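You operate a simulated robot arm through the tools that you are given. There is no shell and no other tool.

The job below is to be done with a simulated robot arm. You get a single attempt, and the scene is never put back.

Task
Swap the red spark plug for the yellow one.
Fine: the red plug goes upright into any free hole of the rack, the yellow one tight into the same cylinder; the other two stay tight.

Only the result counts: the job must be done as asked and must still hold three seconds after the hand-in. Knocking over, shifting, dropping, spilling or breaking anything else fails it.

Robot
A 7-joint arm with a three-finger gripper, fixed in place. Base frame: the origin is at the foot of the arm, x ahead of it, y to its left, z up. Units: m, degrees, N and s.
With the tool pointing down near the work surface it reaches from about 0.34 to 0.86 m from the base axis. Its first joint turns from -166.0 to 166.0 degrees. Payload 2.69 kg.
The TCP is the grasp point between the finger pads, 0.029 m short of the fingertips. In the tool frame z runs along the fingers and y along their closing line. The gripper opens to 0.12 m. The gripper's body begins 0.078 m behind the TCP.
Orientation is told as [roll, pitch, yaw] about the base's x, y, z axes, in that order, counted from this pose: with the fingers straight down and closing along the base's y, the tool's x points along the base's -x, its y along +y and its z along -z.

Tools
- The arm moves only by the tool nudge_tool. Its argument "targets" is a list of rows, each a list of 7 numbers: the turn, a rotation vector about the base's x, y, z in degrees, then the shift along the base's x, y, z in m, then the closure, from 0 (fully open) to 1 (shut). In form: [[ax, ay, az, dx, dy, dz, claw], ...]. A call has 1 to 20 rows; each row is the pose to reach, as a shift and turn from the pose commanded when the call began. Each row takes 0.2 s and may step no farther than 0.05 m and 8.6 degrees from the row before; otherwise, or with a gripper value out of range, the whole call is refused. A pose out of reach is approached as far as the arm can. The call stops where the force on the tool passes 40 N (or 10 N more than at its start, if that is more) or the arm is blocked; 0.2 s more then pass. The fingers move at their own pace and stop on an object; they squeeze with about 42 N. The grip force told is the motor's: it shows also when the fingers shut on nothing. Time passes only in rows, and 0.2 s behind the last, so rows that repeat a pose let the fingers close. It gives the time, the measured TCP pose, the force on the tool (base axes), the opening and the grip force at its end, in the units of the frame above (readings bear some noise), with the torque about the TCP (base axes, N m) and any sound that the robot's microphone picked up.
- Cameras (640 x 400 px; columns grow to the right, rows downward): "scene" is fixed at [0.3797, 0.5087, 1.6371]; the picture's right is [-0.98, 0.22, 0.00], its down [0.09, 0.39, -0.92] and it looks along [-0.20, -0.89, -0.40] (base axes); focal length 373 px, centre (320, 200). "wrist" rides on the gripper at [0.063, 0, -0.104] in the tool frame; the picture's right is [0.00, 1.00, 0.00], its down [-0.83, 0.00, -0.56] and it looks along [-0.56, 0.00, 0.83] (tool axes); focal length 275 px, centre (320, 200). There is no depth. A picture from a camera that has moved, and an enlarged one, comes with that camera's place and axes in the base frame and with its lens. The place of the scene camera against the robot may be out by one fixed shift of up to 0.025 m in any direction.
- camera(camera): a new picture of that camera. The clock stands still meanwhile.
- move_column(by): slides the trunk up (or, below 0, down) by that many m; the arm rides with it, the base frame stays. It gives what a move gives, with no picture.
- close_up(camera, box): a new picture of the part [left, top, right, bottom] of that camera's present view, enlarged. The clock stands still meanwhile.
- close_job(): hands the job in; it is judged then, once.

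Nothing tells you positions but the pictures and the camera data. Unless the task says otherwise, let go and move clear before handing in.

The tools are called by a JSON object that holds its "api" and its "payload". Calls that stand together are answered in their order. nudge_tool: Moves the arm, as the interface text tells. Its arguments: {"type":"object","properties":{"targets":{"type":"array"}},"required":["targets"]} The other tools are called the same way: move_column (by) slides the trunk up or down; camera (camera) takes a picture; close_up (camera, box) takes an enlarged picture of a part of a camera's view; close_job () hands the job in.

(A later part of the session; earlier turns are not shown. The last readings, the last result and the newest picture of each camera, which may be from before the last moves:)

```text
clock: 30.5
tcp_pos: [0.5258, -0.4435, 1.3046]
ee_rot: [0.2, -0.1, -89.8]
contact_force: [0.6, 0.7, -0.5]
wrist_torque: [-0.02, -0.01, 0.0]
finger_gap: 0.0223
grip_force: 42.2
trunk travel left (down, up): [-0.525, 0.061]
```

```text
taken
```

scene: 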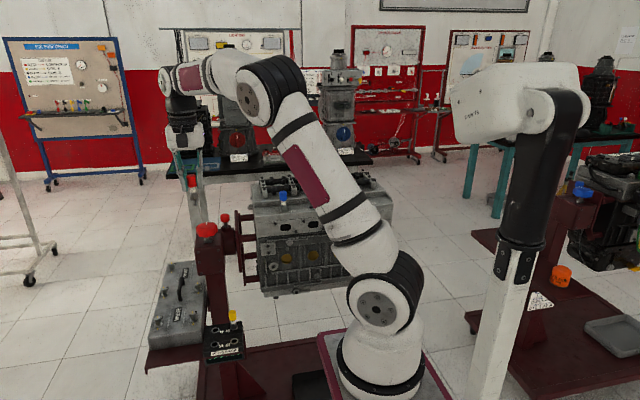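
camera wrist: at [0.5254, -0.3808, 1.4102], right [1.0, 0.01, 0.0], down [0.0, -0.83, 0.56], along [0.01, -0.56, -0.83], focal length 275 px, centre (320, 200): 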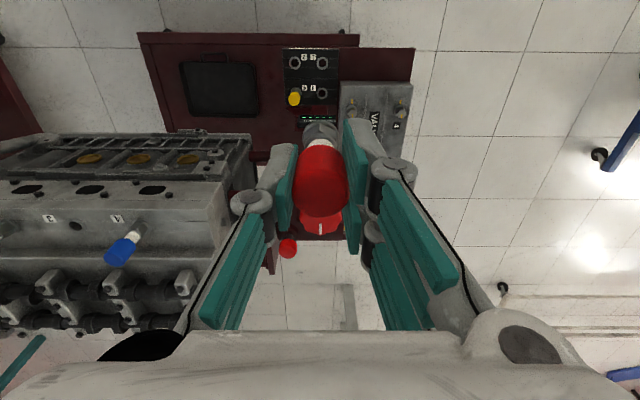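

The rack is in view near the top of the wrist picture. I'll zoom in to place its holes.

{"api": "close_up", "payload": {"camera": "wrist", "box": [250, 30, 442, 150]}}

{"api": "close_up", "payload": {"camera": "scene", "box": [130, 160, 290, 370]}}

```text
3.33 times, centred on (346, 90) of wrist
camera zoom: at [0.5254, -0.3808, 1.4102], right [1.0, 0.01, 0.0], down [0.0, -0.83, 0.56], along [0.01, -0.56, -0.83], focal length 918 px, centre (233, 567)
```

zoom: 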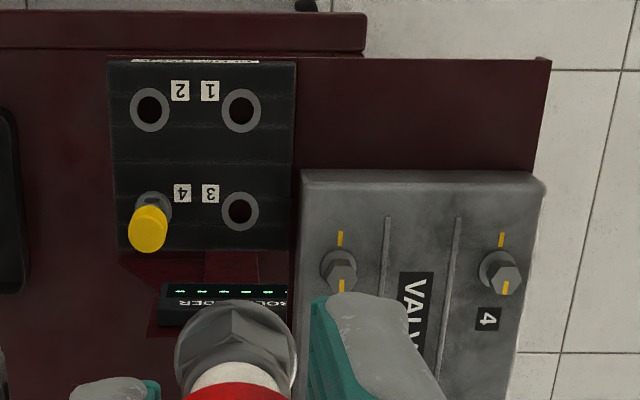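

```text
1.90 times, centred on (210, 265) of scene
camera zoom: at [0.3797, 0.5087, 1.6371], right [-0.98, 0.22, 0.0], down [0.09, 0.39, -0.92], along [-0.2, -0.89, -0.4], focal length 710 px, centre (530, 76)
```

zoom: 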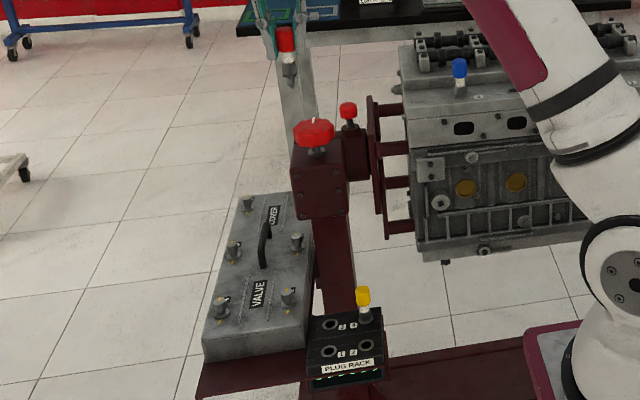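

Combining two views puts the rack surface at z≈0.7255, hole 1 at about (0.537, -0.4715), hole 2 at (0.476, -0.471), hole 3 at (0.537, -0.536) and yellow at (0.475, -0.535). I'll use hole 1, so I align above it and lower the trunk.

{"api": "nudge_tool", "payload": {"targets": [[0, 0, 0, 0.006, -0.014, 0, 1], [0, 0, 0, 0.0116, -0.0277, 0, 1], [0, 0, 0, 0.0116, -0.0277, 0, 1]]}}

{"api": "move_column", "payload": {"by": -0.15}}

{"api": "camera", "payload": {"camera": "scene"}}

{"api": "camera", "payload": {"camera": "wrist"}}

```text
clock: 31.3
tcp_pos: [0.5379, -0.4724, 1.3056]
ee_rot: [0.2, -0.1, -89.7]
contact_force: [0.1, 0.6, -0.6]
wrist_torque: [0.01, 0.02, 0.0]
finger_gap: 0.0221
grip_force: 41.8
trunk travel left (down, up): [-0.525, 0.061]
```

```text
clock: 33.0
tcp_pos: [0.5395, -0.4726, 1.1543]
ee_rot: [0.2, 0.0, -89.8]
contact_force: [0.2, 0.4, -0.2]
wrist_torque: [0.02, -0.01, -0.01]
finger_gap: 0.0223
grip_force: 42.3
trunk travel left (down, up): [-0.375, 0.211]
```

```text
taken
```

scene: 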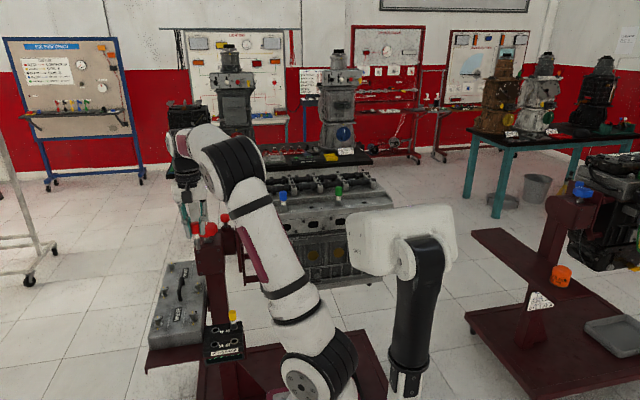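

```text
taken
camera wrist: at [0.5383, -0.4094, 1.2601], right [1.0, 0.01, 0.0], down [0.0, -0.83, 0.56], along [0.01, -0.56, -0.83], focal length 275 px, centre (320, 200)
```

wrist: 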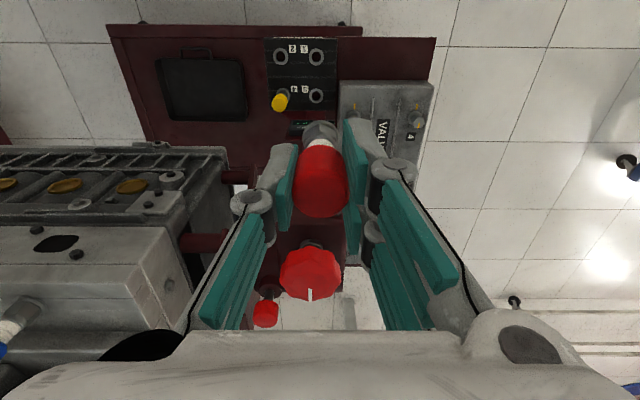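

The red valve handle is near (0.53, -0.70, 1.01), well clear of my path. Lowering further.

{"api": "move_column", "payload": {"by": -0.15}}

{"api": "camera", "payload": {"camera": "scene"}}

{"api": "camera", "payload": {"camera": "wrist"}}

{"api": "close_up", "payload": {"camera": "wrist", "box": [240, 10, 400, 130]}}

{"api": "close_up", "payload": {"camera": "scene", "box": [140, 230, 300, 370]}}

```text
clock: 34.8
tcp_pos: [0.5389, -0.4723, 1.0052]
ee_rot: [0.1, -0.1, -89.9]
contact_force: [0.1, 0.2, 0.4]
wrist_torque: [0.0, -0.01, -0.02]
finger_gap: 0.0223
grip_force: 42.1
trunk travel left (down, up): [-0.225, 0.361]
```

```text
taken
```

scene: 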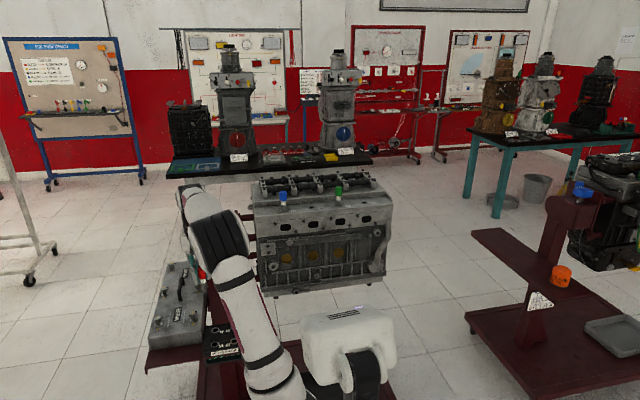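

```text
taken
camera wrist: at [0.5386, -0.4093, 1.1099], right [1.0, 0.01, 0.0], down [0.0, -0.83, 0.56], along [0.01, -0.56, -0.83], focal length 275 px, centre (320, 200)
```

wrist: 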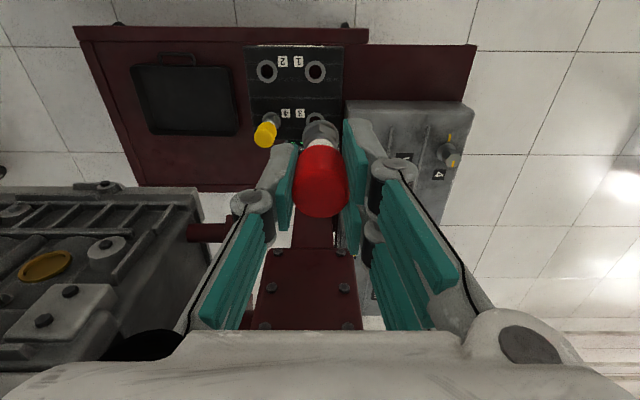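

```text
3.33 times, centred on (320, 70) of wrist
camera zoom: at [0.5386, -0.4093, 1.1099], right [1.0, 0.01, 0.0], down [0.0, -0.83, 0.56], along [0.01, -0.56, -0.83], focal length 918 px, centre (320, 633)
```

zoom: 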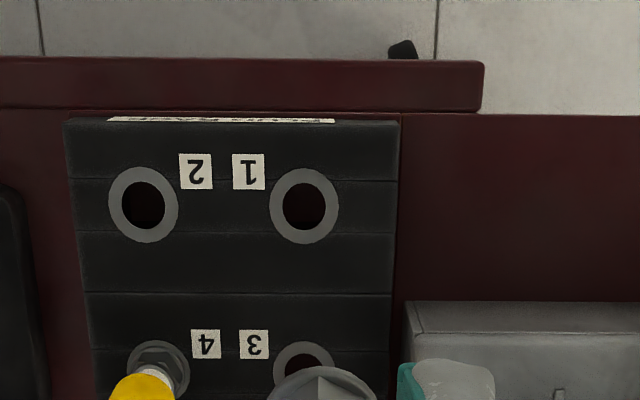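

```text
2.86 times, centred on (220, 300) of scene
camera zoom: at [0.3797, 0.5087, 1.6371], right [-0.98, 0.22, 0.0], down [0.09, 0.39, -0.92], along [-0.2, -0.89, -0.4], focal length 1065 px, centre (606, -86)
```

zoom: 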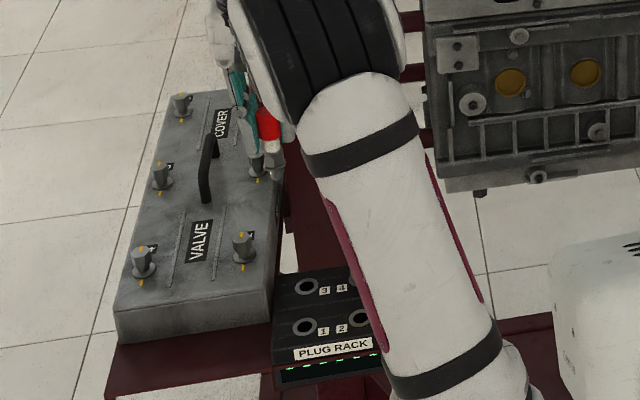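

Hole 1 refines to about (0.535, -0.471). I'll shift a few mm and come down to about 0.1 m above seating.

{"api": "nudge_tool", "payload": {"targets": [[0, 0, 0, -0.002, 0.001, -0.02, 1], [0, 0, 0, -0.004, 0.0015, -0.05, 1], [0, 0, 0, -0.004, 0.0015, -0.08, 1], [0, 0, 0, -0.004, 0.0015, -0.1, 1], [0, 0, 0, -0.004, 0.0015, -0.1, 1]]}}

{"api": "camera", "payload": {"camera": "wrist"}}

{"api": "close_up", "payload": {"camera": "wrist", "box": [240, 50, 400, 150]}}

{"api": "close_up", "payload": {"camera": "scene", "box": [140, 230, 300, 370]}}

```text
clock: 36.0
tcp_pos: [0.5339, -0.4717, 0.9048]
ee_rot: [0.2, -0.1, -89.8]
contact_force: [0.0, 0.5, -1.1]
wrist_torque: [-0.04, -0.01, 0.04]
finger_gap: 0.0223
grip_force: 41.8
trunk travel left (down, up): [-0.225, 0.361]
```

```text
taken
camera wrist: at [0.5346, -0.4087, 1.0103], right [1.0, 0.01, 0.0], down [0.0, -0.83, 0.56], along [0.01, -0.56, -0.83], focal length 275 px, centre (320, 200)
```

wrist: 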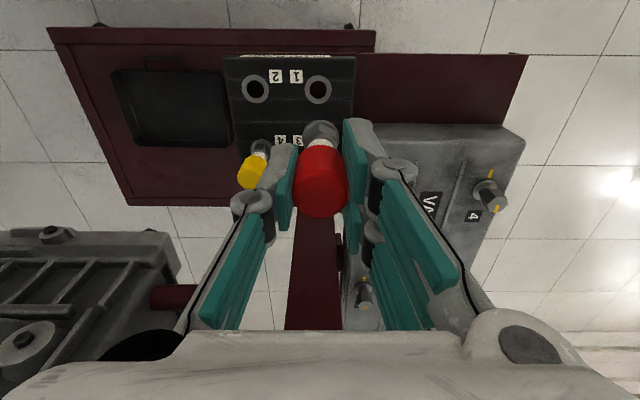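

```text
4.00 times, centred on (320, 100) of wrist
camera zoom: at [0.5346, -0.4087, 1.0103], right [1.0, 0.01, 0.0], down [0.0, -0.83, 0.56], along [0.01, -0.56, -0.83], focal length 1101 px, centre (320, 600)
```

zoom: 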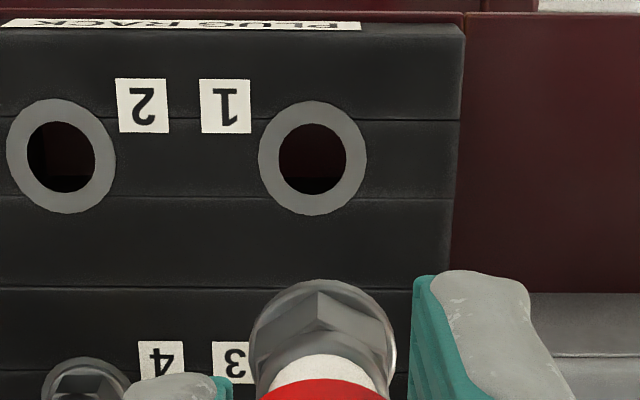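

```text
2.86 times, centred on (220, 300) of scene
camera zoom: at [0.3797, 0.5087, 1.6371], right [-0.98, 0.22, 0.0], down [0.09, 0.39, -0.92], along [-0.2, -0.89, -0.4], focal length 1065 px, centre (606, -86)
```

zoom: 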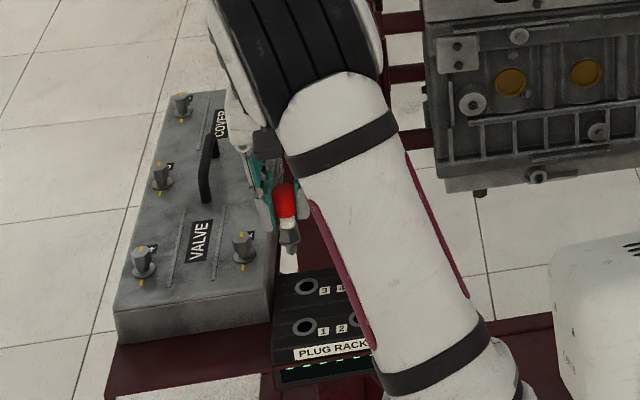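

Hole 1 now measures (0.5345, -0.470) with the surface at 0.722. I'll adjust 1.5 mm and descend until the tip is just above the hole, then check.

{"api": "nudge_tool", "payload": {"targets": [[0, 0, 0, 0, 0.0015, -0.02, 1], [0, 0, 0, 0, 0.0015, -0.045, 1], [0, 0, 0, 0, 0.0015, -0.07, 1], [0, 0, 0, 0, 0.0015, -0.085, 1], [0, 0, 0, 0, 0.0015, -0.085, 1]]}}

{"api": "camera", "payload": {"camera": "wrist"}}

{"api": "close_up", "payload": {"camera": "wrist", "box": [240, 60, 400, 160]}}

{"api": "close_up", "payload": {"camera": "scene", "box": [180, 270, 260, 340]}}

```text
clock: 37.2
tcp_pos: [0.5368, -0.4694, 0.8195]
ee_rot: [0.1, -0.1, -89.7]
contact_force: [0.4, 0.5, -0.6]
wrist_torque: [0.03, 0.01, 0.01]
finger_gap: 0.022
grip_force: 42.4
trunk travel left (down, up): [-0.225, 0.361]
```

```text
taken
camera wrist: at [0.5359, -0.4067, 0.9245], right [1.0, 0.01, 0.0], down [0.0, -0.83, 0.56], along [0.01, -0.56, -0.83], focal length 275 px, centre (320, 200)
```

wrist: 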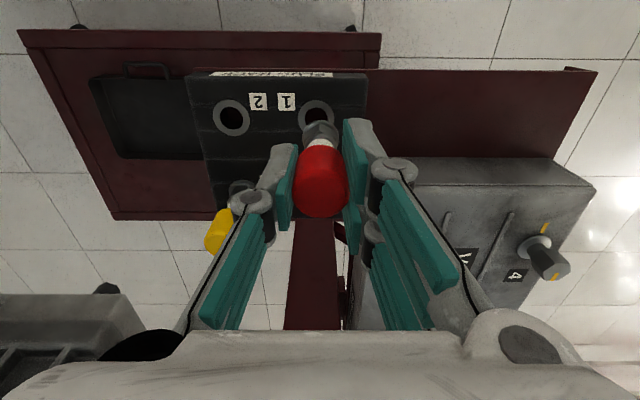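

```text
4.00 times, centred on (320, 110) of wrist
camera zoom: at [0.5359, -0.4067, 0.9245], right [1.0, 0.01, 0.0], down [0.0, -0.83, 0.56], along [0.01, -0.56, -0.83], focal length 1101 px, centre (320, 560)
```

zoom: 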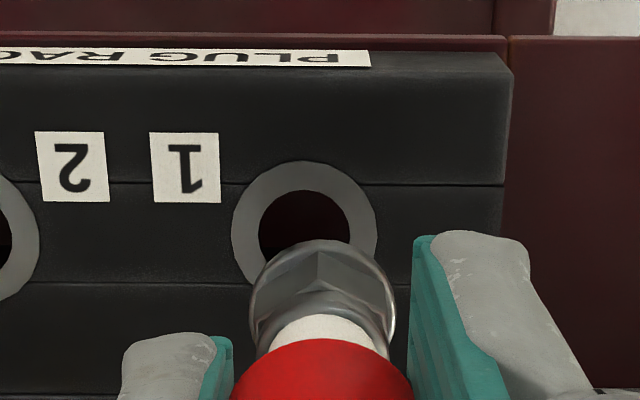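

```text
5.71 times, centred on (220, 305) of scene
camera zoom: at [0.3797, 0.5087, 1.6371], right [-0.98, 0.22, 0.0], down [0.09, 0.39, -0.92], along [-0.2, -0.89, -0.4], focal length 2131 px, centre (891, -400)
```

zoom: 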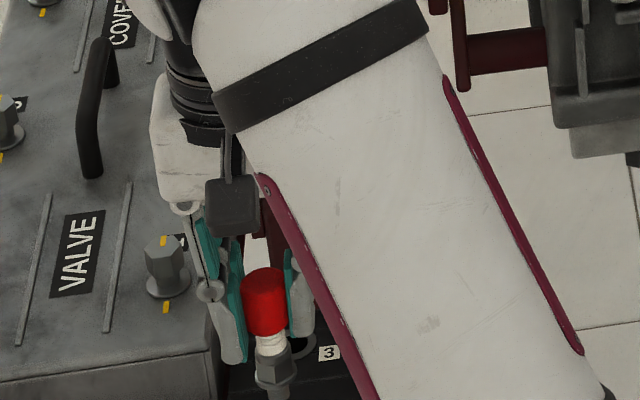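

The tool sits about 2.5 mm too far in +x. I'll correct that, then ease down toward the hole watching force.

{"api": "nudge_tool", "payload": {"targets": [[0, 0, 0, -0.0025, -0.001, 0, 1], [0, 0, 0, -0.0025, -0.001, -0.008, 1], [0, 0, 0, -0.0025, -0.001, -0.014, 1], [0, 0, 0, -0.0025, -0.001, -0.014, 1]]}}

{"api": "close_up", "payload": {"camera": "wrist", "box": [240, 60, 400, 160]}}

{"api": "close_up", "payload": {"camera": "scene", "box": [180, 280, 260, 350]}}

```text
clock: 38.2
tcp_pos: [0.5327, -0.471, 0.8056]
ee_rot: [0.2, -0.2, -89.8]
contact_force: [0.1, -1.1, -1.4]
wrist_torque: [0.02, -0.02, -0.04]
finger_gap: 0.0221
grip_force: 41.9
trunk travel left (down, up): [-0.225, 0.361]
```

```text
4.00 times, centred on (320, 110) of wrist
camera zoom: at [0.5332, -0.4071, 0.9107], right [1.0, 0.01, 0.0], down [0.0, -0.83, 0.56], along [0.01, -0.56, -0.83], focal length 1101 px, centre (320, 560)
```

zoom: 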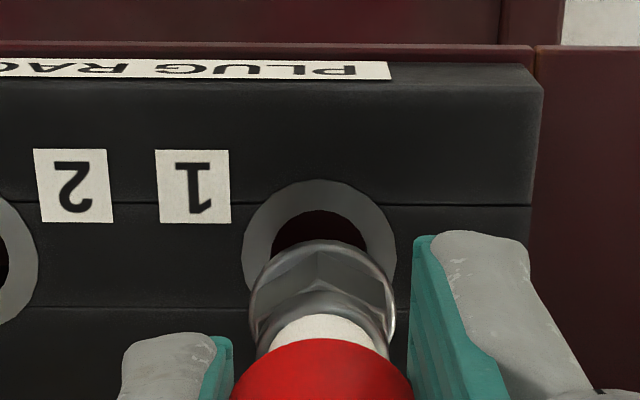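

```text
5.71 times, centred on (220, 315) of scene
camera zoom: at [0.3797, 0.5087, 1.6371], right [-0.98, 0.22, 0.0], down [0.09, 0.39, -0.92], along [-0.2, -0.89, -0.4], focal length 2131 px, centre (891, -457)
```

zoom: 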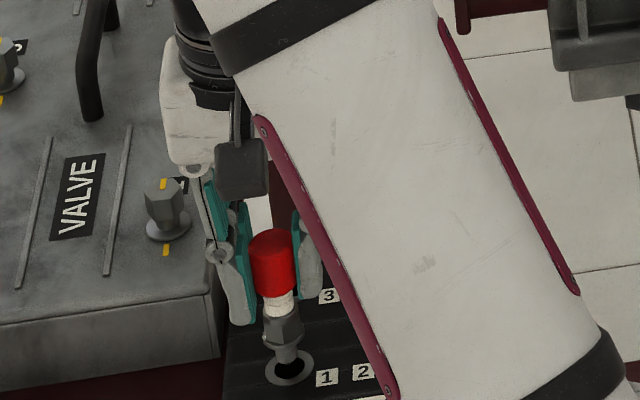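

Both views show the tip centred just above hole 1. Lowering it in.

{"api": "nudge_tool", "payload": {"targets": [[0, 0, 0, 0, 0, -0.005, 1], [0, 0, 0, 0, 0, -0.01, 1], [0, 0, 0, 0, 0, -0.014, 1], [0, 0, 0, 0, 0, -0.014, 1]]}}

{"api": "close_up", "payload": {"camera": "wrist", "box": [240, 60, 400, 160]}}

{"api": "close_up", "payload": {"camera": "scene", "box": [180, 280, 260, 350]}}

```text
clock: 39.2
tcp_pos: [0.5346, -0.47, 0.7913]
ee_rot: [0.1, -0.2, -89.8]
contact_force: [-0.3, 0.2, -0.5]
wrist_torque: [-0.01, 0.02, -0.01]
finger_gap: 0.0222
grip_force: 42.1
trunk travel left (down, up): [-0.225, 0.361]
```

```text
4.00 times, centred on (320, 110) of wrist
camera zoom: at [0.5326, -0.4072, 0.8967], right [1.0, 0.01, 0.0], down [0.0, -0.83, 0.56], along [0.01, -0.56, -0.83], focal length 1101 px, centre (320, 560)
```

zoom: 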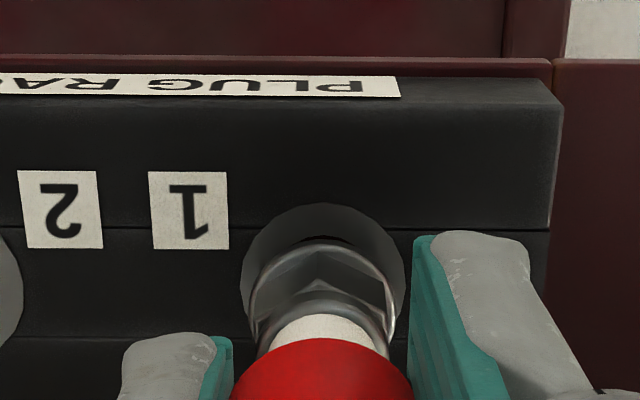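

```text
5.71 times, centred on (220, 315) of scene
camera zoom: at [0.3797, 0.5087, 1.6371], right [-0.98, 0.22, 0.0], down [0.09, 0.39, -0.92], along [-0.2, -0.89, -0.4], focal length 2131 px, centre (891, -457)
```

zoom: 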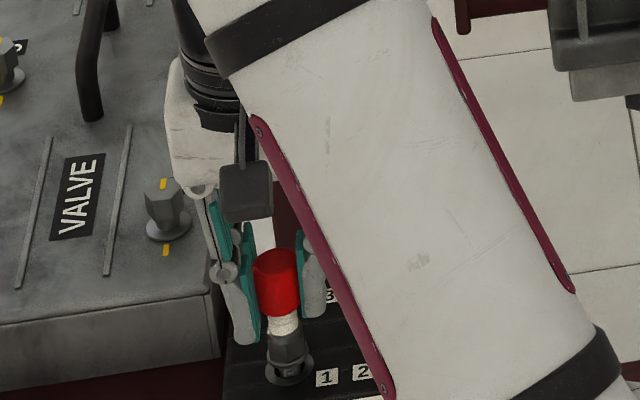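

Tip has entered the hole with no contact force. I'll continue to the seat.

{"api": "nudge_tool", "payload": {"targets": [[0, 0, 0, 0, 0, -0.003, 1], [0, 0, 0, 0, 0, -0.006, 1], [0, 0, 0, 0, 0, -0.009, 1], [0, 0, 0, 0, 0, -0.012, 1], [0, 0, 0, 0, 0, -0.012, 1]]}}

{"api": "close_up", "payload": {"camera": "wrist", "box": [240, 60, 400, 160]}}

{"api": "close_up", "payload": {"camera": "scene", "box": [180, 280, 260, 350]}}

```text
clock: 40.4
tcp_pos: [0.5335, -0.4699, 0.7811]
ee_rot: [0.3, -0.2, -89.7]
contact_force: [0.3, 4.8, 25.2]
wrist_torque: [0.24, 0.12, -0.04]
finger_gap: 0.0222
grip_force: 42.5
trunk travel left (down, up): [-0.225, 0.361]
```

```text
4.00 times, centred on (320, 110) of wrist
camera zoom: at [0.5319, -0.407, 0.8865], right [1.0, 0.01, 0.01], down [0.0, -0.83, 0.56], along [0.01, -0.56, -0.83], focal length 1101 px, centre (320, 560)
```

zoom: 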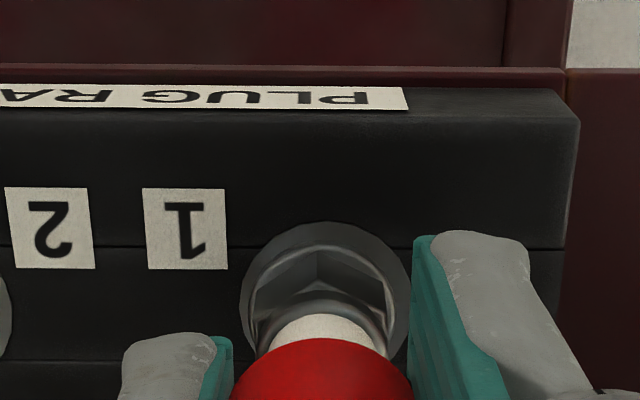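

```text
5.71 times, centred on (220, 315) of scene
camera zoom: at [0.3797, 0.5087, 1.6371], right [-0.98, 0.22, 0.0], down [0.09, 0.39, -0.92], along [-0.2, -0.89, -0.4], focal length 2131 px, centre (891, -457)
```

zoom: 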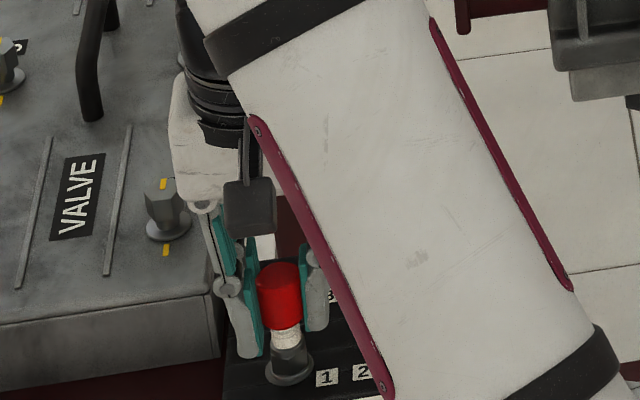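

The plug is seated at TCP z 0.781, pressing with 25 N. I'll relieve the press, open and lift clear.

{"api": "nudge_tool", "payload": {"targets": [[0, 0, 0, 0, 0, 0.003, 1], [0, 0, 0, 0, 0, 0.0045, 1], [0, 0, 0, 0, 0, 0.0045, 0.75], [0, 0, 0, 0, 0, 0.0045, 0.62], [0, 0, 0, 0, 0, 0.0045, 0.62]]}}

{"api": "camera", "payload": {"camera": "wrist"}}

```text
clock: 41.6
tcp_pos: [0.5329, -0.4713, 0.7847]
ee_rot: [0.2, -0.1, -89.8]
contact_force: [0.1, 0.1, 0.7]
wrist_torque: [-0.01, -0.01, -0.02]
finger_gap: 0.0455
grip_force: 0.1
trunk travel left (down, up): [-0.225, 0.361]
```

```text
taken
camera wrist: at [0.5324, -0.4078, 0.8895], right [1.0, 0.01, 0.0], down [0.0, -0.83, 0.56], along [0.01, -0.56, -0.83], focal length 275 px, centre (320, 200)
```

wrist: 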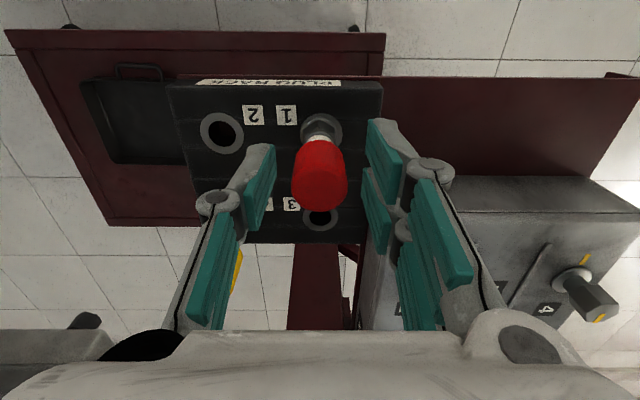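

The red plug stands upright and free in hole 1. I'll lift and move above the yellow plug.

{"api": "nudge_tool", "payload": {"targets": [[0, 0, 0, 0, 0, 0.02, 0.62], [0, 0, 0, 0, 0, 0.05, 0.62], [0, 0, 0, 0, 0, 0.085, 0.55], [0, 0, 0, 0, 0, 0.115, 0.5], [0, 0, 0, -0.03, -0.03, 0.115, 0.5], [0, 0, 0, -0.0605, -0.063, 0.115, 0.5], [0, 0, 0, -0.0605, -0.063, 0.115, 0.5]]}}

{"api": "camera", "payload": {"camera": "wrist"}}

{"api": "close_up", "payload": {"camera": "wrist", "box": [220, 60, 420, 185]}}

{"api": "close_up", "payload": {"camera": "scene", "box": [180, 270, 280, 370]}}

```text
clock: 43.2
tcp_pos: [0.4727, -0.5344, 0.9003]
ee_rot: [0.3, 0.1, -89.8]
contact_force: [0.7, -0.1, -0.5]
wrist_torque: [0.0, -0.01, 0.0]
finger_gap: 0.0598
grip_force: 0.1
trunk travel left (down, up): [-0.225, 0.361]
```

```text
taken
camera wrist: at [0.4721, -0.4713, 1.0053], right [1.0, 0.01, 0.0], down [0.01, -0.83, 0.56], along [0.01, -0.56, -0.83], focal length 275 px, centre (320, 200)
```

wrist: 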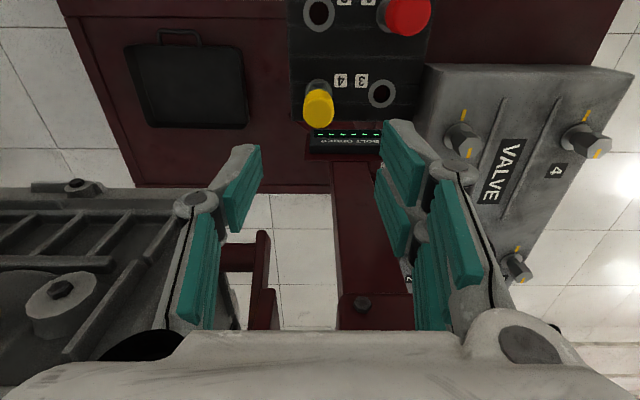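

```text
3.20 times, centred on (320, 122) of wrist
camera zoom: at [0.4721, -0.4713, 1.0053], right [1.0, 0.01, 0.0], down [0.01, -0.83, 0.56], along [0.01, -0.56, -0.83], focal length 881 px, centre (320, 448)
```

zoom: 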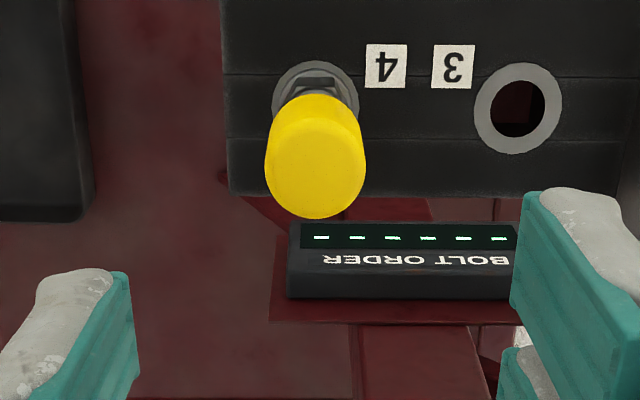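

```text
4.00 times, centred on (230, 320) of scene
camera zoom: at [0.3797, 0.5087, 1.6371], right [-0.98, 0.22, 0.0], down [0.09, 0.39, -0.92], along [-0.2, -0.89, -0.4], focal length 1492 px, centre (680, -280)
```

zoom: 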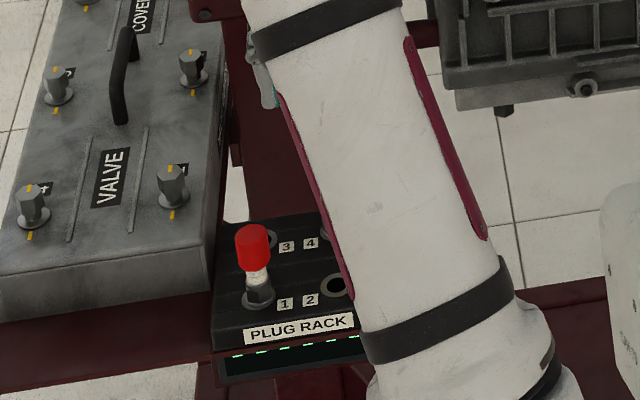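

Yellow's axis is about (0.472, -0.5345), nearly under the tool. I'll descend with a 50 mm opening and grip it.

{"api": "nudge_tool", "payload": {"targets": [[0, 0, 0, -0.0008, 0, -0.02, 0.58], [0, 0, 0, -0.0008, 0, -0.05, 0.58], [0, 0, 0, -0.0008, 0, -0.07, 0.58], [0, 0, 0, -0.0008, 0, -0.07, 0.58]]}}

{"api": "camera", "payload": {"camera": "wrist"}}

{"api": "close_up", "payload": {"camera": "wrist", "box": [220, 80, 420, 205]}}

```text
clock: 44.2
tcp_pos: [0.4708, -0.5352, 0.8302]
ee_rot: [0.2, -0.1, -89.8]
contact_force: [0.4, -1.0, 0.3]
wrist_torque: [0.03, -0.01, 0.01]
finger_gap: 0.0505
grip_force: 0.0
trunk travel left (down, up): [-0.225, 0.361]
```

```text
taken
camera wrist: at [0.471, -0.4712, 0.9351], right [1.0, 0.01, 0.0], down [0.0, -0.83, 0.56], along [0.01, -0.56, -0.83], focal length 275 px, centre (320, 200)
```

wrist: 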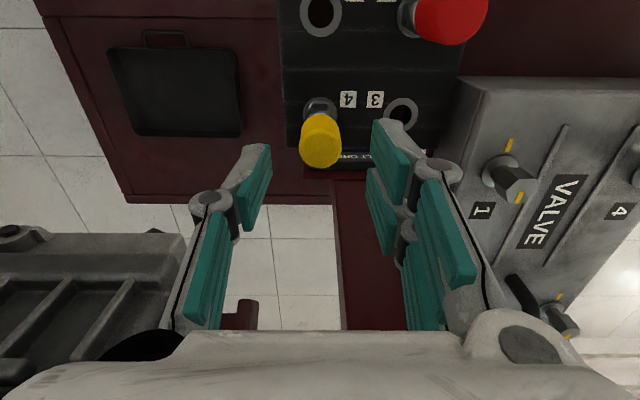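

```text
3.20 times, centred on (320, 142) of wrist
camera zoom: at [0.471, -0.4712, 0.9351], right [1.0, 0.01, 0.0], down [0.0, -0.83, 0.56], along [0.01, -0.56, -0.83], focal length 881 px, centre (320, 384)
```

zoom: 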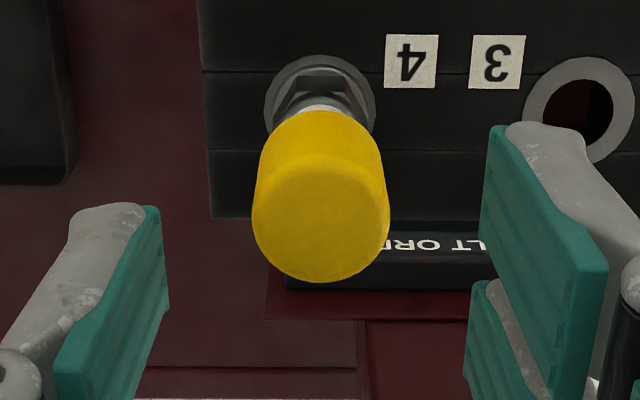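

The cap appears 3–4 mm nearer +y than its base, so the plug may lean slightly in the rack. I'll rise, turn to yaw 0 to see the lean sideways, and grip along y so the pads straighten it.

{"api": "nudge_tool", "payload": {"targets": [[0, 0, 0, 0, 0, 0.03, 0.5], [0, 0, 0, 0, 0, 0.05, 0.5], [0, 0, 8.5, 0, 0, 0.05, 0.5], [0, 0, 17, 0, 0, 0.05, 0.5], [0, 0, 25.5, 0, 0, 0.05, 0.5], [0, 0, 34, 0, 0, 0.05, 0.5], [0, 0, 42.5, 0, 0, 0.05, 0.5], [0, 0, 51, 0, 0, 0.05, 0.5], [0, 0, 59.5, 0, 0, 0.05, 0.5], [0, 0, 68, 0, 0, 0.05, 0.5], [0, 0, 76.5, 0, 0, 0.05, 0.5], [0, 0, 84, 0, 0, 0.05, 0.5], [0, 0, 89.8, 0, 0, 0.05, 0.5], [0, 0, 89.8, 0, 0, 0.05, 0.5]]}}

{"api": "camera", "payload": {"camera": "wrist"}}

{"api": "close_up", "payload": {"camera": "wrist", "box": [260, 60, 460, 185]}}

{"api": "camera", "payload": {"camera": "scene"}}

```text
clock: 47.2
tcp_pos: [0.471, -0.534, 0.8784]
ee_rot: [0.2, -0.1, 0.2]
contact_force: [-0.1, 0.0, 0.1]
wrist_torque: [-0.02, -0.02, -0.02]
finger_gap: 0.0602
grip_force: 0.1
trunk travel left (down, up): [-0.225, 0.361]
```

```text
taken
camera wrist: at [0.4086, -0.5341, 0.9837], right [-0.01, 1.0, 0.0], down [0.83, 0.0, 0.56], along [0.56, 0.01, -0.83], focal length 275 px, centre (320, 200)
```

wrist: 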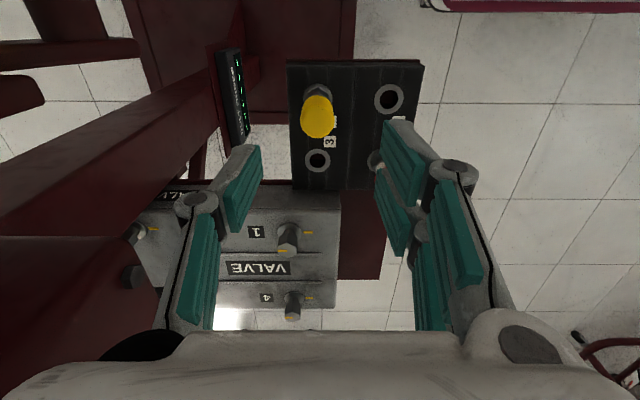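

```text
3.20 times, centred on (360, 122) of wrist
camera zoom: at [0.4086, -0.5341, 0.9837], right [-0.01, 1.0, 0.0], down [0.83, 0.0, 0.56], along [0.56, 0.01, -0.83], focal length 881 px, centre (192, 448)
```

zoom: 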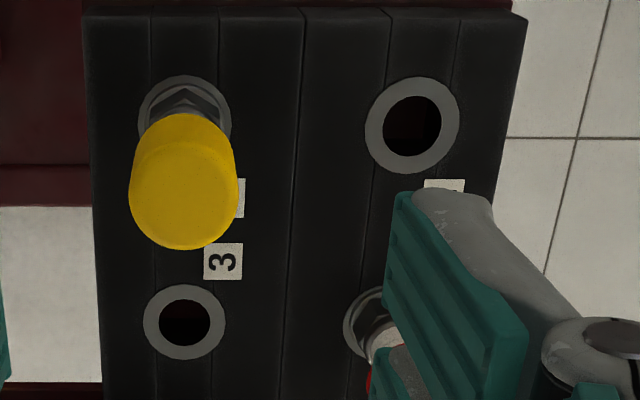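

```text
taken
```

scene: 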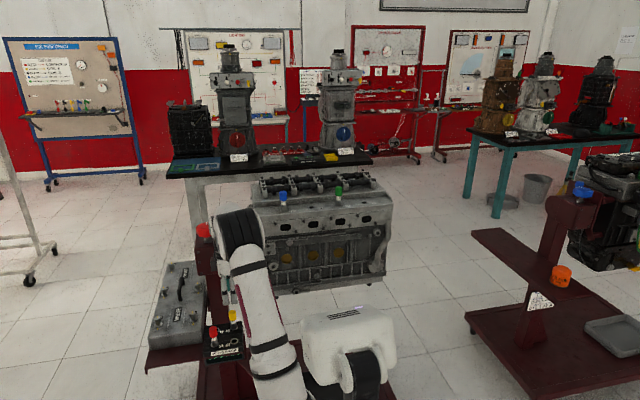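

No lean is visible from this side, so the earlier offset was just a height error: the cap top is nearer z 0.789. Yellow is centred at about (0.472, -0.5346), so I'll descend and grip it here.

{"api": "nudge_tool", "payload": {"targets": [[0, 0, 0, 0.0005, -0.001, -0.03, 0.55], [0, 0, 0, 0.0005, -0.001, -0.06, 0.55], [0, 0, 0, 0.0005, -0.001, -0.085, 0.55], [0, 0, 0, 0.0005, -0.001, -0.102, 0.55], [0, 0, 0, 0.0005, -0.001, -0.102, 0.55]]}}

{"api": "camera", "payload": {"camera": "wrist"}}

{"api": "close_up", "payload": {"camera": "scene", "box": [180, 270, 280, 370]}}

```text
clock: 48.4
tcp_pos: [0.4725, -0.5332, 0.7761]
ee_rot: [0.2, -0.1, 0.0]
contact_force: [-0.1, 0.0, 0.1]
wrist_torque: [0.01, 0.04, 0.02]
finger_gap: 0.0536
grip_force: 0.1
trunk travel left (down, up): [-0.225, 0.361]
```

```text
taken
camera wrist: at [0.4098, -0.5348, 0.881], right [0.0, 1.0, 0.0], down [0.83, 0.0, 0.56], along [0.56, 0.01, -0.83], focal length 275 px, centre (320, 200)
```

wrist: 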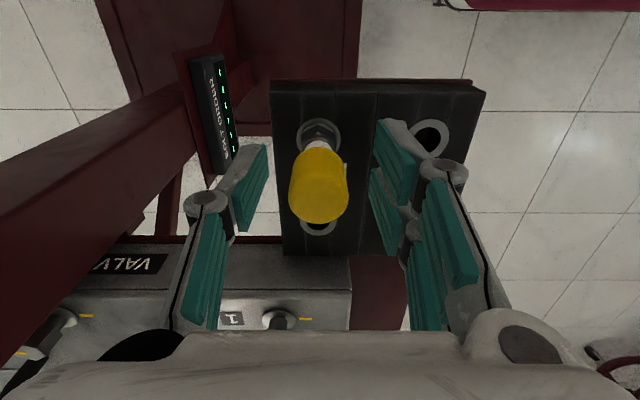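

```text
4.00 times, centred on (230, 320) of scene
camera zoom: at [0.3797, 0.5087, 1.6371], right [-0.98, 0.22, 0.0], down [0.09, 0.39, -0.92], along [-0.2, -0.89, -0.4], focal length 1492 px, centre (680, -280)
```

zoom: 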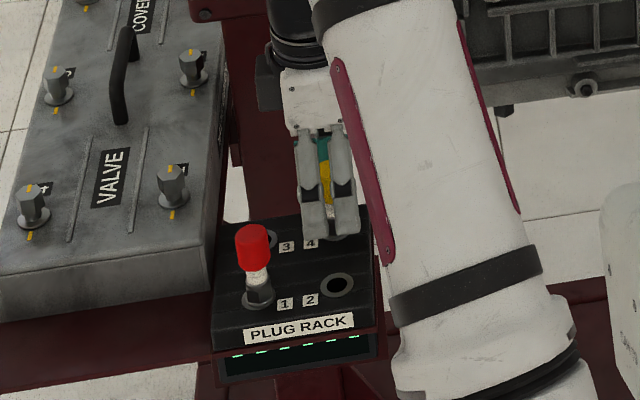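

The cap is centred between the fingers. I'll lower 3 mm more to match the grip height I had on red, then close.

{"api": "nudge_tool", "payload": {"targets": [[0, 0, 0, 0, 0, -0.003, 0.55], [0, 0, 0, 0, 0, -0.003, 0.8], [0, 0, 0, 0, 0, -0.003, 1], [0, 0, 0, 0, 0, -0.003, 1]]}}

{"api": "camera", "payload": {"camera": "wrist"}}

```text
clock: 49.4
tcp_pos: [0.4722, -0.5354, 0.7731]
ee_rot: [0.3, 0.0, 0.1]
contact_force: [-0.4, 0.4, 0.6]
wrist_torque: [-0.02, -0.05, -0.02]
finger_gap: 0.0216
grip_force: 41.6
trunk travel left (down, up): [-0.225, 0.361]
```

```text
taken
camera wrist: at [0.41, -0.535, 0.8786], right [0.0, 1.0, 0.0], down [0.83, 0.0, 0.56], along [0.56, 0.01, -0.83], focal length 275 px, centre (320, 200)
```

wrist: 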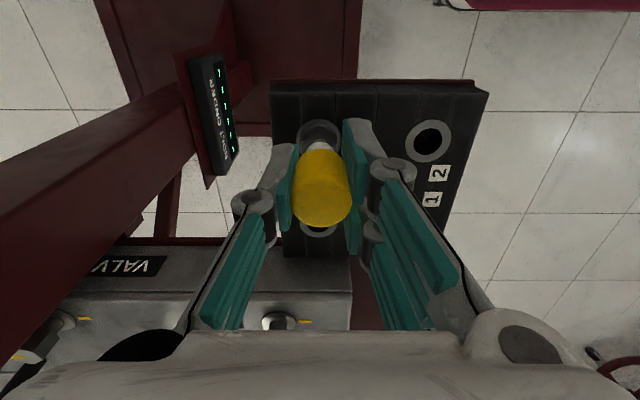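

Yellow is gripped at 21.6 mm. I'll lift it straight up.

{"api": "nudge_tool", "payload": {"targets": [[0, 0, 0, 0, 0, 0.005, 1], [0, 0, 0, 0, 0, 0.01, 1], [0, 0, 0, 0, 0, 0.015, 1], [0, 0, 0, 0, 0, 0.02, 1], [0, 0, 0, 0, 0, 0.03, 1], [0, 0, 0, 0, 0, 0.045, 1], [0, 0, 0, 0, 0, 0.065, 1], [0, 0, 0, 0, 0, 0.09, 1], [0, 0, 0, 0, 0, 0.12, 1], [0, 0, 0, 0, 0, 0.12, 1]]}}

{"api": "camera", "payload": {"camera": "wrist"}}

{"api": "close_up", "payload": {"camera": "scene", "box": [180, 250, 280, 360]}}

```text
clock: 51.6
tcp_pos: [0.4729, -0.5361, 0.8944]
ee_rot: [0.3, 0.1, 0.0]
contact_force: [0.3, 0.0, 0.1]
wrist_torque: [0.0, 0.01, -0.04]
finger_gap: 0.0218
grip_force: 41.9
trunk travel left (down, up): [-0.225, 0.361]
```

```text
taken
camera wrist: at [0.4104, -0.5351, 0.9998], right [0.0, 1.0, 0.0], down [0.83, 0.0, 0.56], along [0.56, 0.01, -0.83], focal length 275 px, centre (320, 200)
```

wrist: 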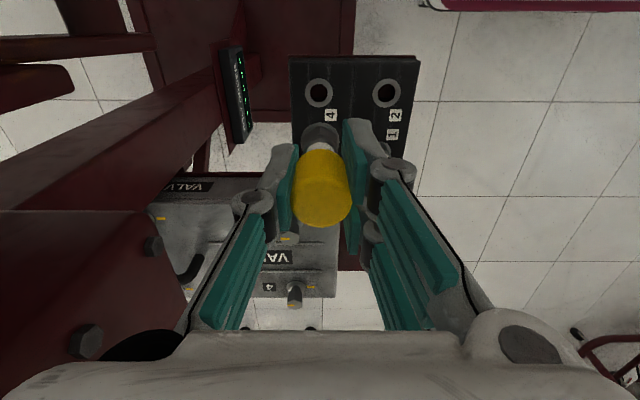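

```text
3.64 times, centred on (230, 305) of scene
camera zoom: at [0.3797, 0.5087, 1.6371], right [-0.98, 0.22, 0.0], down [0.09, 0.39, -0.92], along [-0.2, -0.89, -0.4], focal length 1356 px, centre (647, -182)
```

zoom: 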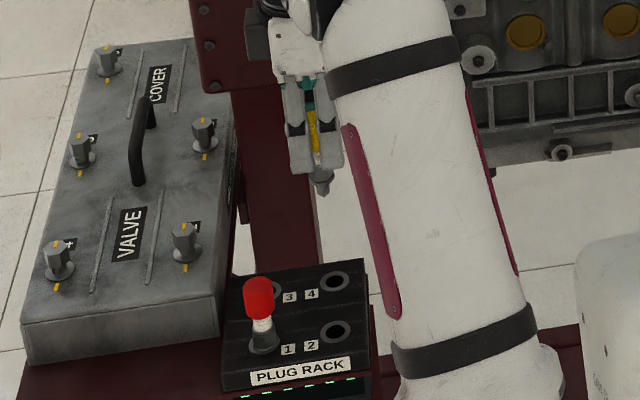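

Yellow is out cleanly. I'll move it toward +y away from the red post, rise, and raise the trunk back.

{"api": "nudge_tool", "payload": {"targets": [[0, 0, 0, 0, 0.03, 0.0, 1], [0, 0, 0, 0, 0.06, 0.02, 1], [0, 0, 0, 0, 0.09, 0.05, 1], [0, 0, 0, 0, 0.09, 0.08, 1], [0, 0, 0, 0, 0.09, 0.11, 1], [0, 0, 0, 0, 0.09, 0.11, 1]]}}

{"api": "move_column", "payload": {"by": 0.3}}

{"api": "nudge_tool", "payload": {"targets": [[0, 0, 8.5, -0.02, 0, 0, 1], [0, 0, 17, -0.04, 0, 0, 1], [0, 0, 25.5, -0.07, 0, 0, 1], [0, 0, 34, -0.1, 0, 0, 1], [0, 0, 42.5, -0.13, 0, 0, 1], [0, 0, 51, -0.16, 0, 0, 1], [0, 0, 59.5, -0.19, 0, 0, 1], [0, 0, 68, -0.22, 0, 0, 1], [0, 0, 76.5, -0.25, 0, 0, 1], [0, 0, 85, -0.28, 0, 0, 1], [0, 0, 90, -0.295, 0, 0, 1], [0, 0, 90, -0.295, 0, 0, 1]]}}

{"api": "camera", "payload": {"camera": "wrist"}}

{"api": "camera", "payload": {"camera": "scene"}}

```text
clock: 53.0
tcp_pos: [0.4738, -0.4438, 1.0069]
ee_rot: [0.2, -0.1, 0.0]
contact_force: [0.8, -0.3, -0.2]
wrist_torque: [-0.03, 0.03, 0.02]
finger_gap: 0.0216
grip_force: 42.4
trunk travel left (down, up): [-0.225, 0.361]
```

```text
clock: 56.0
tcp_pos: [0.4732, -0.4439, 1.3035]
ee_rot: [0.2, 0.0, 0.0]
contact_force: [1.2, 0.1, -0.4]
wrist_torque: [-0.01, -0.02, -0.02]
finger_gap: 0.0213
grip_force: 41.9
trunk travel left (down, up): [-0.525, 0.061]
```

```text
clock: 58.6
tcp_pos: [0.1764, -0.4463, 1.3053]
ee_rot: [0.2, -0.2, 90.1]
contact_force: [0.7, 0.9, 0.8]
wrist_torque: [0.0, 0.0, -0.02]
finger_gap: 0.0217
grip_force: 41.3
trunk travel left (down, up): [-0.525, 0.061]
```

```text
taken
camera wrist: at [0.1766, -0.5083, 1.4099], right [-1.0, -0.01, 0.0], down [0.0, 0.83, 0.56], along [-0.01, 0.56, -0.83], focal length 275 px, centre (320, 200)
```

wrist: 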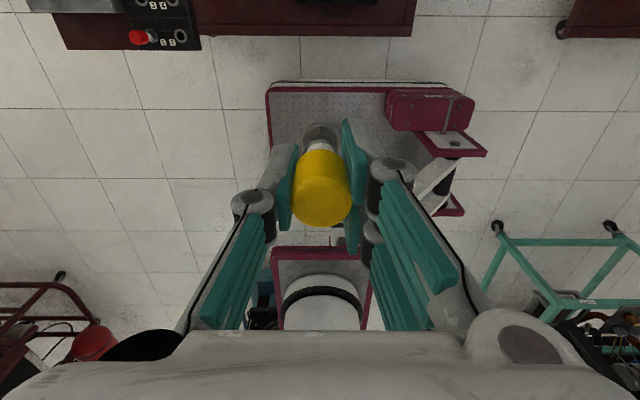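

```text
taken
```

scene: 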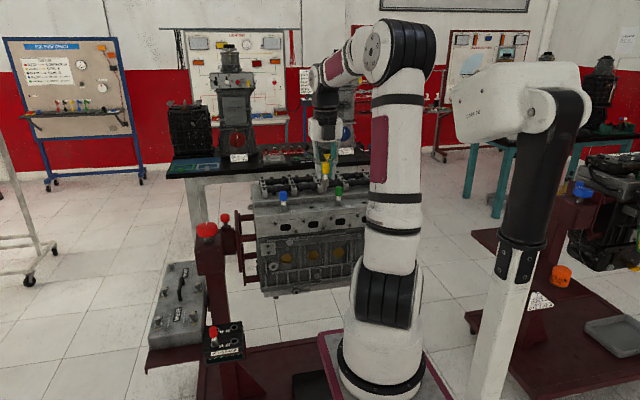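

Yellow is held upright at yaw 90°. I'll move it over hole 3 at (0.1773, -0.635) and turn a little further to +102° to leave a long tightening stroke.

{"api": "nudge_tool", "payload": {"targets": [[0, 0, 4, 0, -0.04, 0, 1], [0, 0, 8, 0, -0.08, 0, 1], [0, 0, 12, 0, -0.12, 0, 1], [0, 0, 12, 0.0005, -0.16, 0, 1], [0, 0, 12, 0.0005, -0.189, 0, 1], [0, 0, 12, 0.0005, -0.189, -0.03, 1], [0, 0, 12, 0.0005, -0.189, -0.05, 1], [0, 0, 12, 0.0005, -0.189, -0.05, 1]]}}

{"api": "camera", "payload": {"camera": "wrist"}}

{"api": "close_up", "payload": {"camera": "wrist", "box": [240, 50, 400, 150]}}

{"api": "close_up", "payload": {"camera": "scene", "box": [264, 140, 360, 220]}}

```text
clock: 60.4
tcp_pos: [0.1748, -0.6327, 1.2548]
ee_rot: [0.3, -0.2, 102.0]
contact_force: [0.6, -0.7, -0.7]
wrist_torque: [0.0, -0.01, 0.01]
finger_gap: 0.0216
grip_force: 42.2
trunk travel left (down, up): [-0.525, 0.061]
```

```text
taken
camera wrist: at [0.1905, -0.6938, 1.3589], right [-0.98, -0.21, 0.0], down [-0.17, 0.81, 0.56], along [-0.12, 0.54, -0.83], focal length 275 px, centre (320, 200)
```

wrist: 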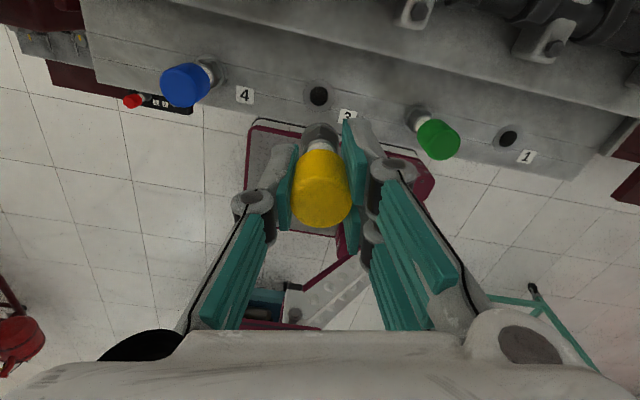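

```text
4.00 times, centred on (320, 100) of wrist
camera zoom: at [0.1905, -0.6938, 1.3589], right [-0.98, -0.21, 0.0], down [-0.17, 0.81, 0.56], along [-0.12, 0.54, -0.83], focal length 1101 px, centre (320, 600)
```

zoom: 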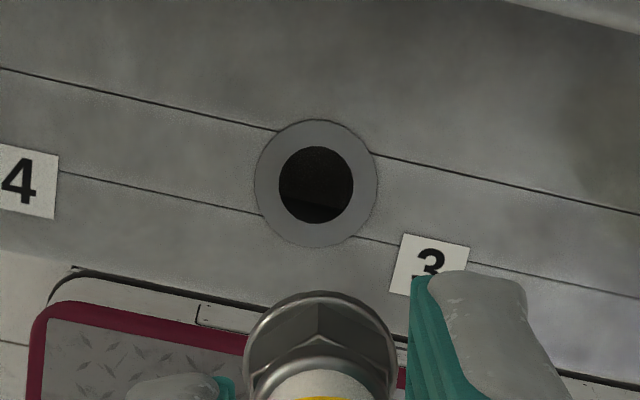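

```text
5.00 times, centred on (312, 180) of scene
camera zoom: at [0.3797, 0.5087, 1.6371], right [-0.98, 0.22, 0.0], down [0.09, 0.39, -0.92], along [-0.2, -0.89, -0.4], focal length 1864 px, centre (360, 300)
```

zoom: 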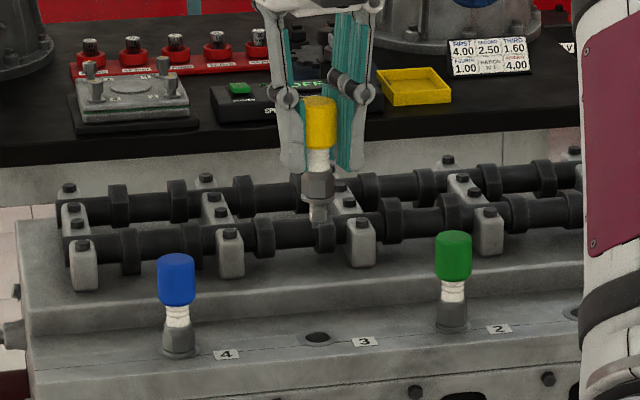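

The hole's measured offset is about +1 mm in x and -2 mm in y. I'll correct and lower until the tip is just above the hole.

{"api": "nudge_tool", "payload": {"targets": [[0, 0, 0, 0.001, -0.002, -0.02, 1], [0, 0, 0, 0.001, -0.002, -0.045, 1], [0, 0, 0, 0.001, -0.002, -0.065, 1], [0, 0, 0, 0.001, -0.002, -0.068, 1], [0, 0, 0, 0.001, -0.002, -0.068, 1]]}}

{"api": "close_up", "payload": {"camera": "wrist", "box": [240, 60, 400, 160]}}

{"api": "close_up", "payload": {"camera": "scene", "box": [280, 160, 344, 210]}}

```text
clock: 61.6
tcp_pos: [0.178, -0.6363, 1.1844]
ee_rot: [0.2, 0.0, 101.9]
contact_force: [0.2, 0.2, 0.4]
wrist_torque: [-0.01, 0.02, 0.04]
finger_gap: 0.0216
grip_force: 41.9
trunk travel left (down, up): [-0.525, 0.061]
```

```text
4.00 times, centred on (320, 110) of wrist
camera zoom: at [0.1914, -0.6971, 1.2907], right [-0.98, -0.21, 0.0], down [-0.17, 0.81, 0.56], along [-0.12, 0.54, -0.83], focal length 1101 px, centre (320, 560)
```

zoom: 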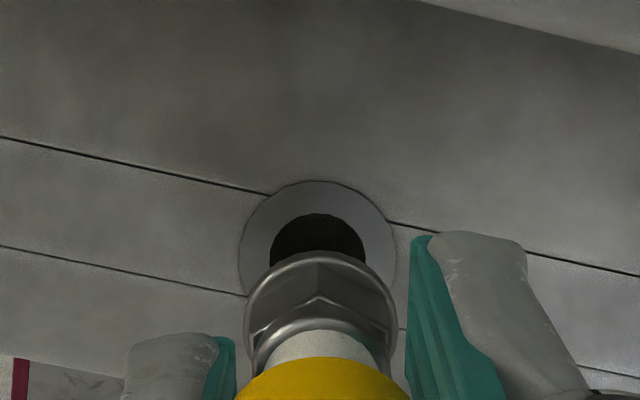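

```text
8.00 times, centred on (312, 185) of scene
camera zoom: at [0.3797, 0.5087, 1.6371], right [-0.98, 0.22, 0.0], down [0.09, 0.39, -0.92], along [-0.2, -0.89, -0.4], focal length 2983 px, centre (384, 320)
```

zoom: 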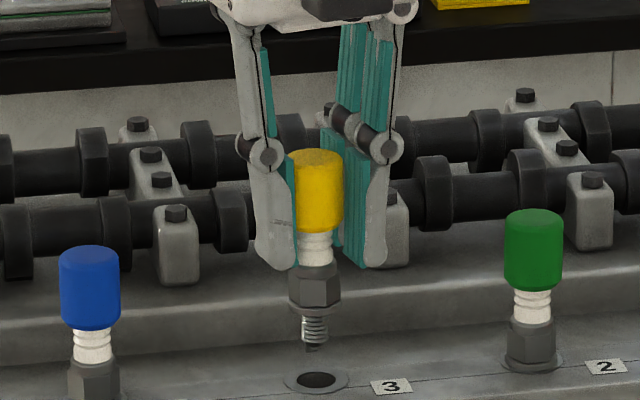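

Both views show the plug centred within about 1 mm. I'll nudge +0.8 mm in y and lower gently into the hole.

{"api": "nudge_tool", "payload": {"targets": [[0, 0, 0, 0, 0.0008, -0.004, 1], [0, 0, 0, 0, 0.0008, -0.008, 1], [0, 0, 0, 0, 0.0008, -0.012, 1], [0, 0, 0, 0, 0.0008, -0.016, 1], [0, 0, 0, 0, 0.0008, -0.02, 1], [0, 0, 0, 0, 0.0008, -0.02, 1]]}}

{"api": "close_up", "payload": {"camera": "wrist", "box": [240, 60, 400, 160]}}

{"api": "close_up", "payload": {"camera": "scene", "box": [280, 160, 344, 210]}}

```text
clock: 63.0
tcp_pos: [0.1786, -0.6349, 1.1652]
ee_rot: [0.1, -0.1, 102.1]
contact_force: [0.3, 0.4, -0.7]
wrist_torque: [0.01, 0.04, 0.03]
finger_gap: 0.0215
grip_force: 41.8
trunk travel left (down, up): [-0.525, 0.061]
```

```text
4.00 times, centred on (320, 110) of wrist
camera zoom: at [0.1928, -0.696, 1.2712], right [-0.98, -0.21, 0.0], down [-0.17, 0.81, 0.56], along [-0.12, 0.54, -0.83], focal length 1101 px, centre (320, 560)
```

zoom: 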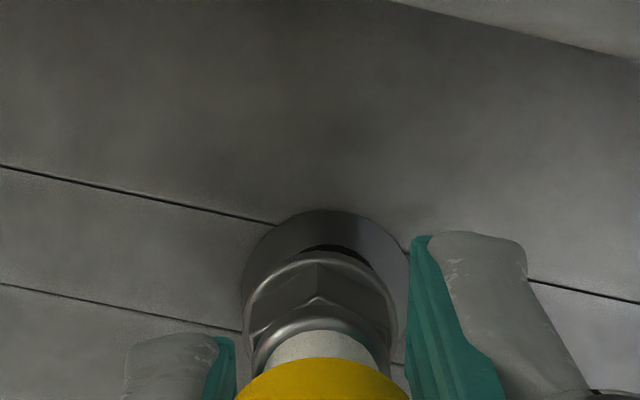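

```text
8.00 times, centred on (312, 185) of scene
camera zoom: at [0.3797, 0.5087, 1.6371], right [-0.98, 0.22, 0.0], down [0.09, 0.39, -0.92], along [-0.2, -0.89, -0.4], focal length 2983 px, centre (384, 320)
```

zoom: 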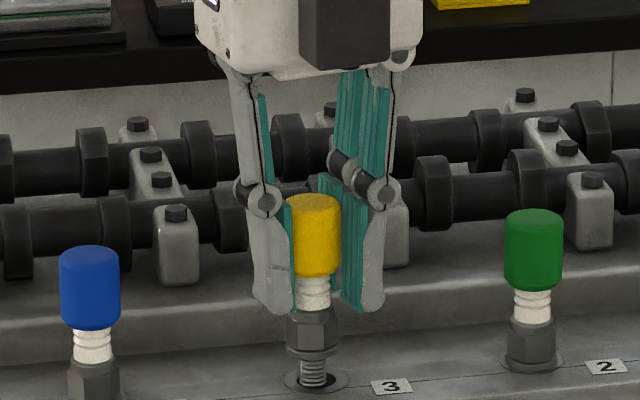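

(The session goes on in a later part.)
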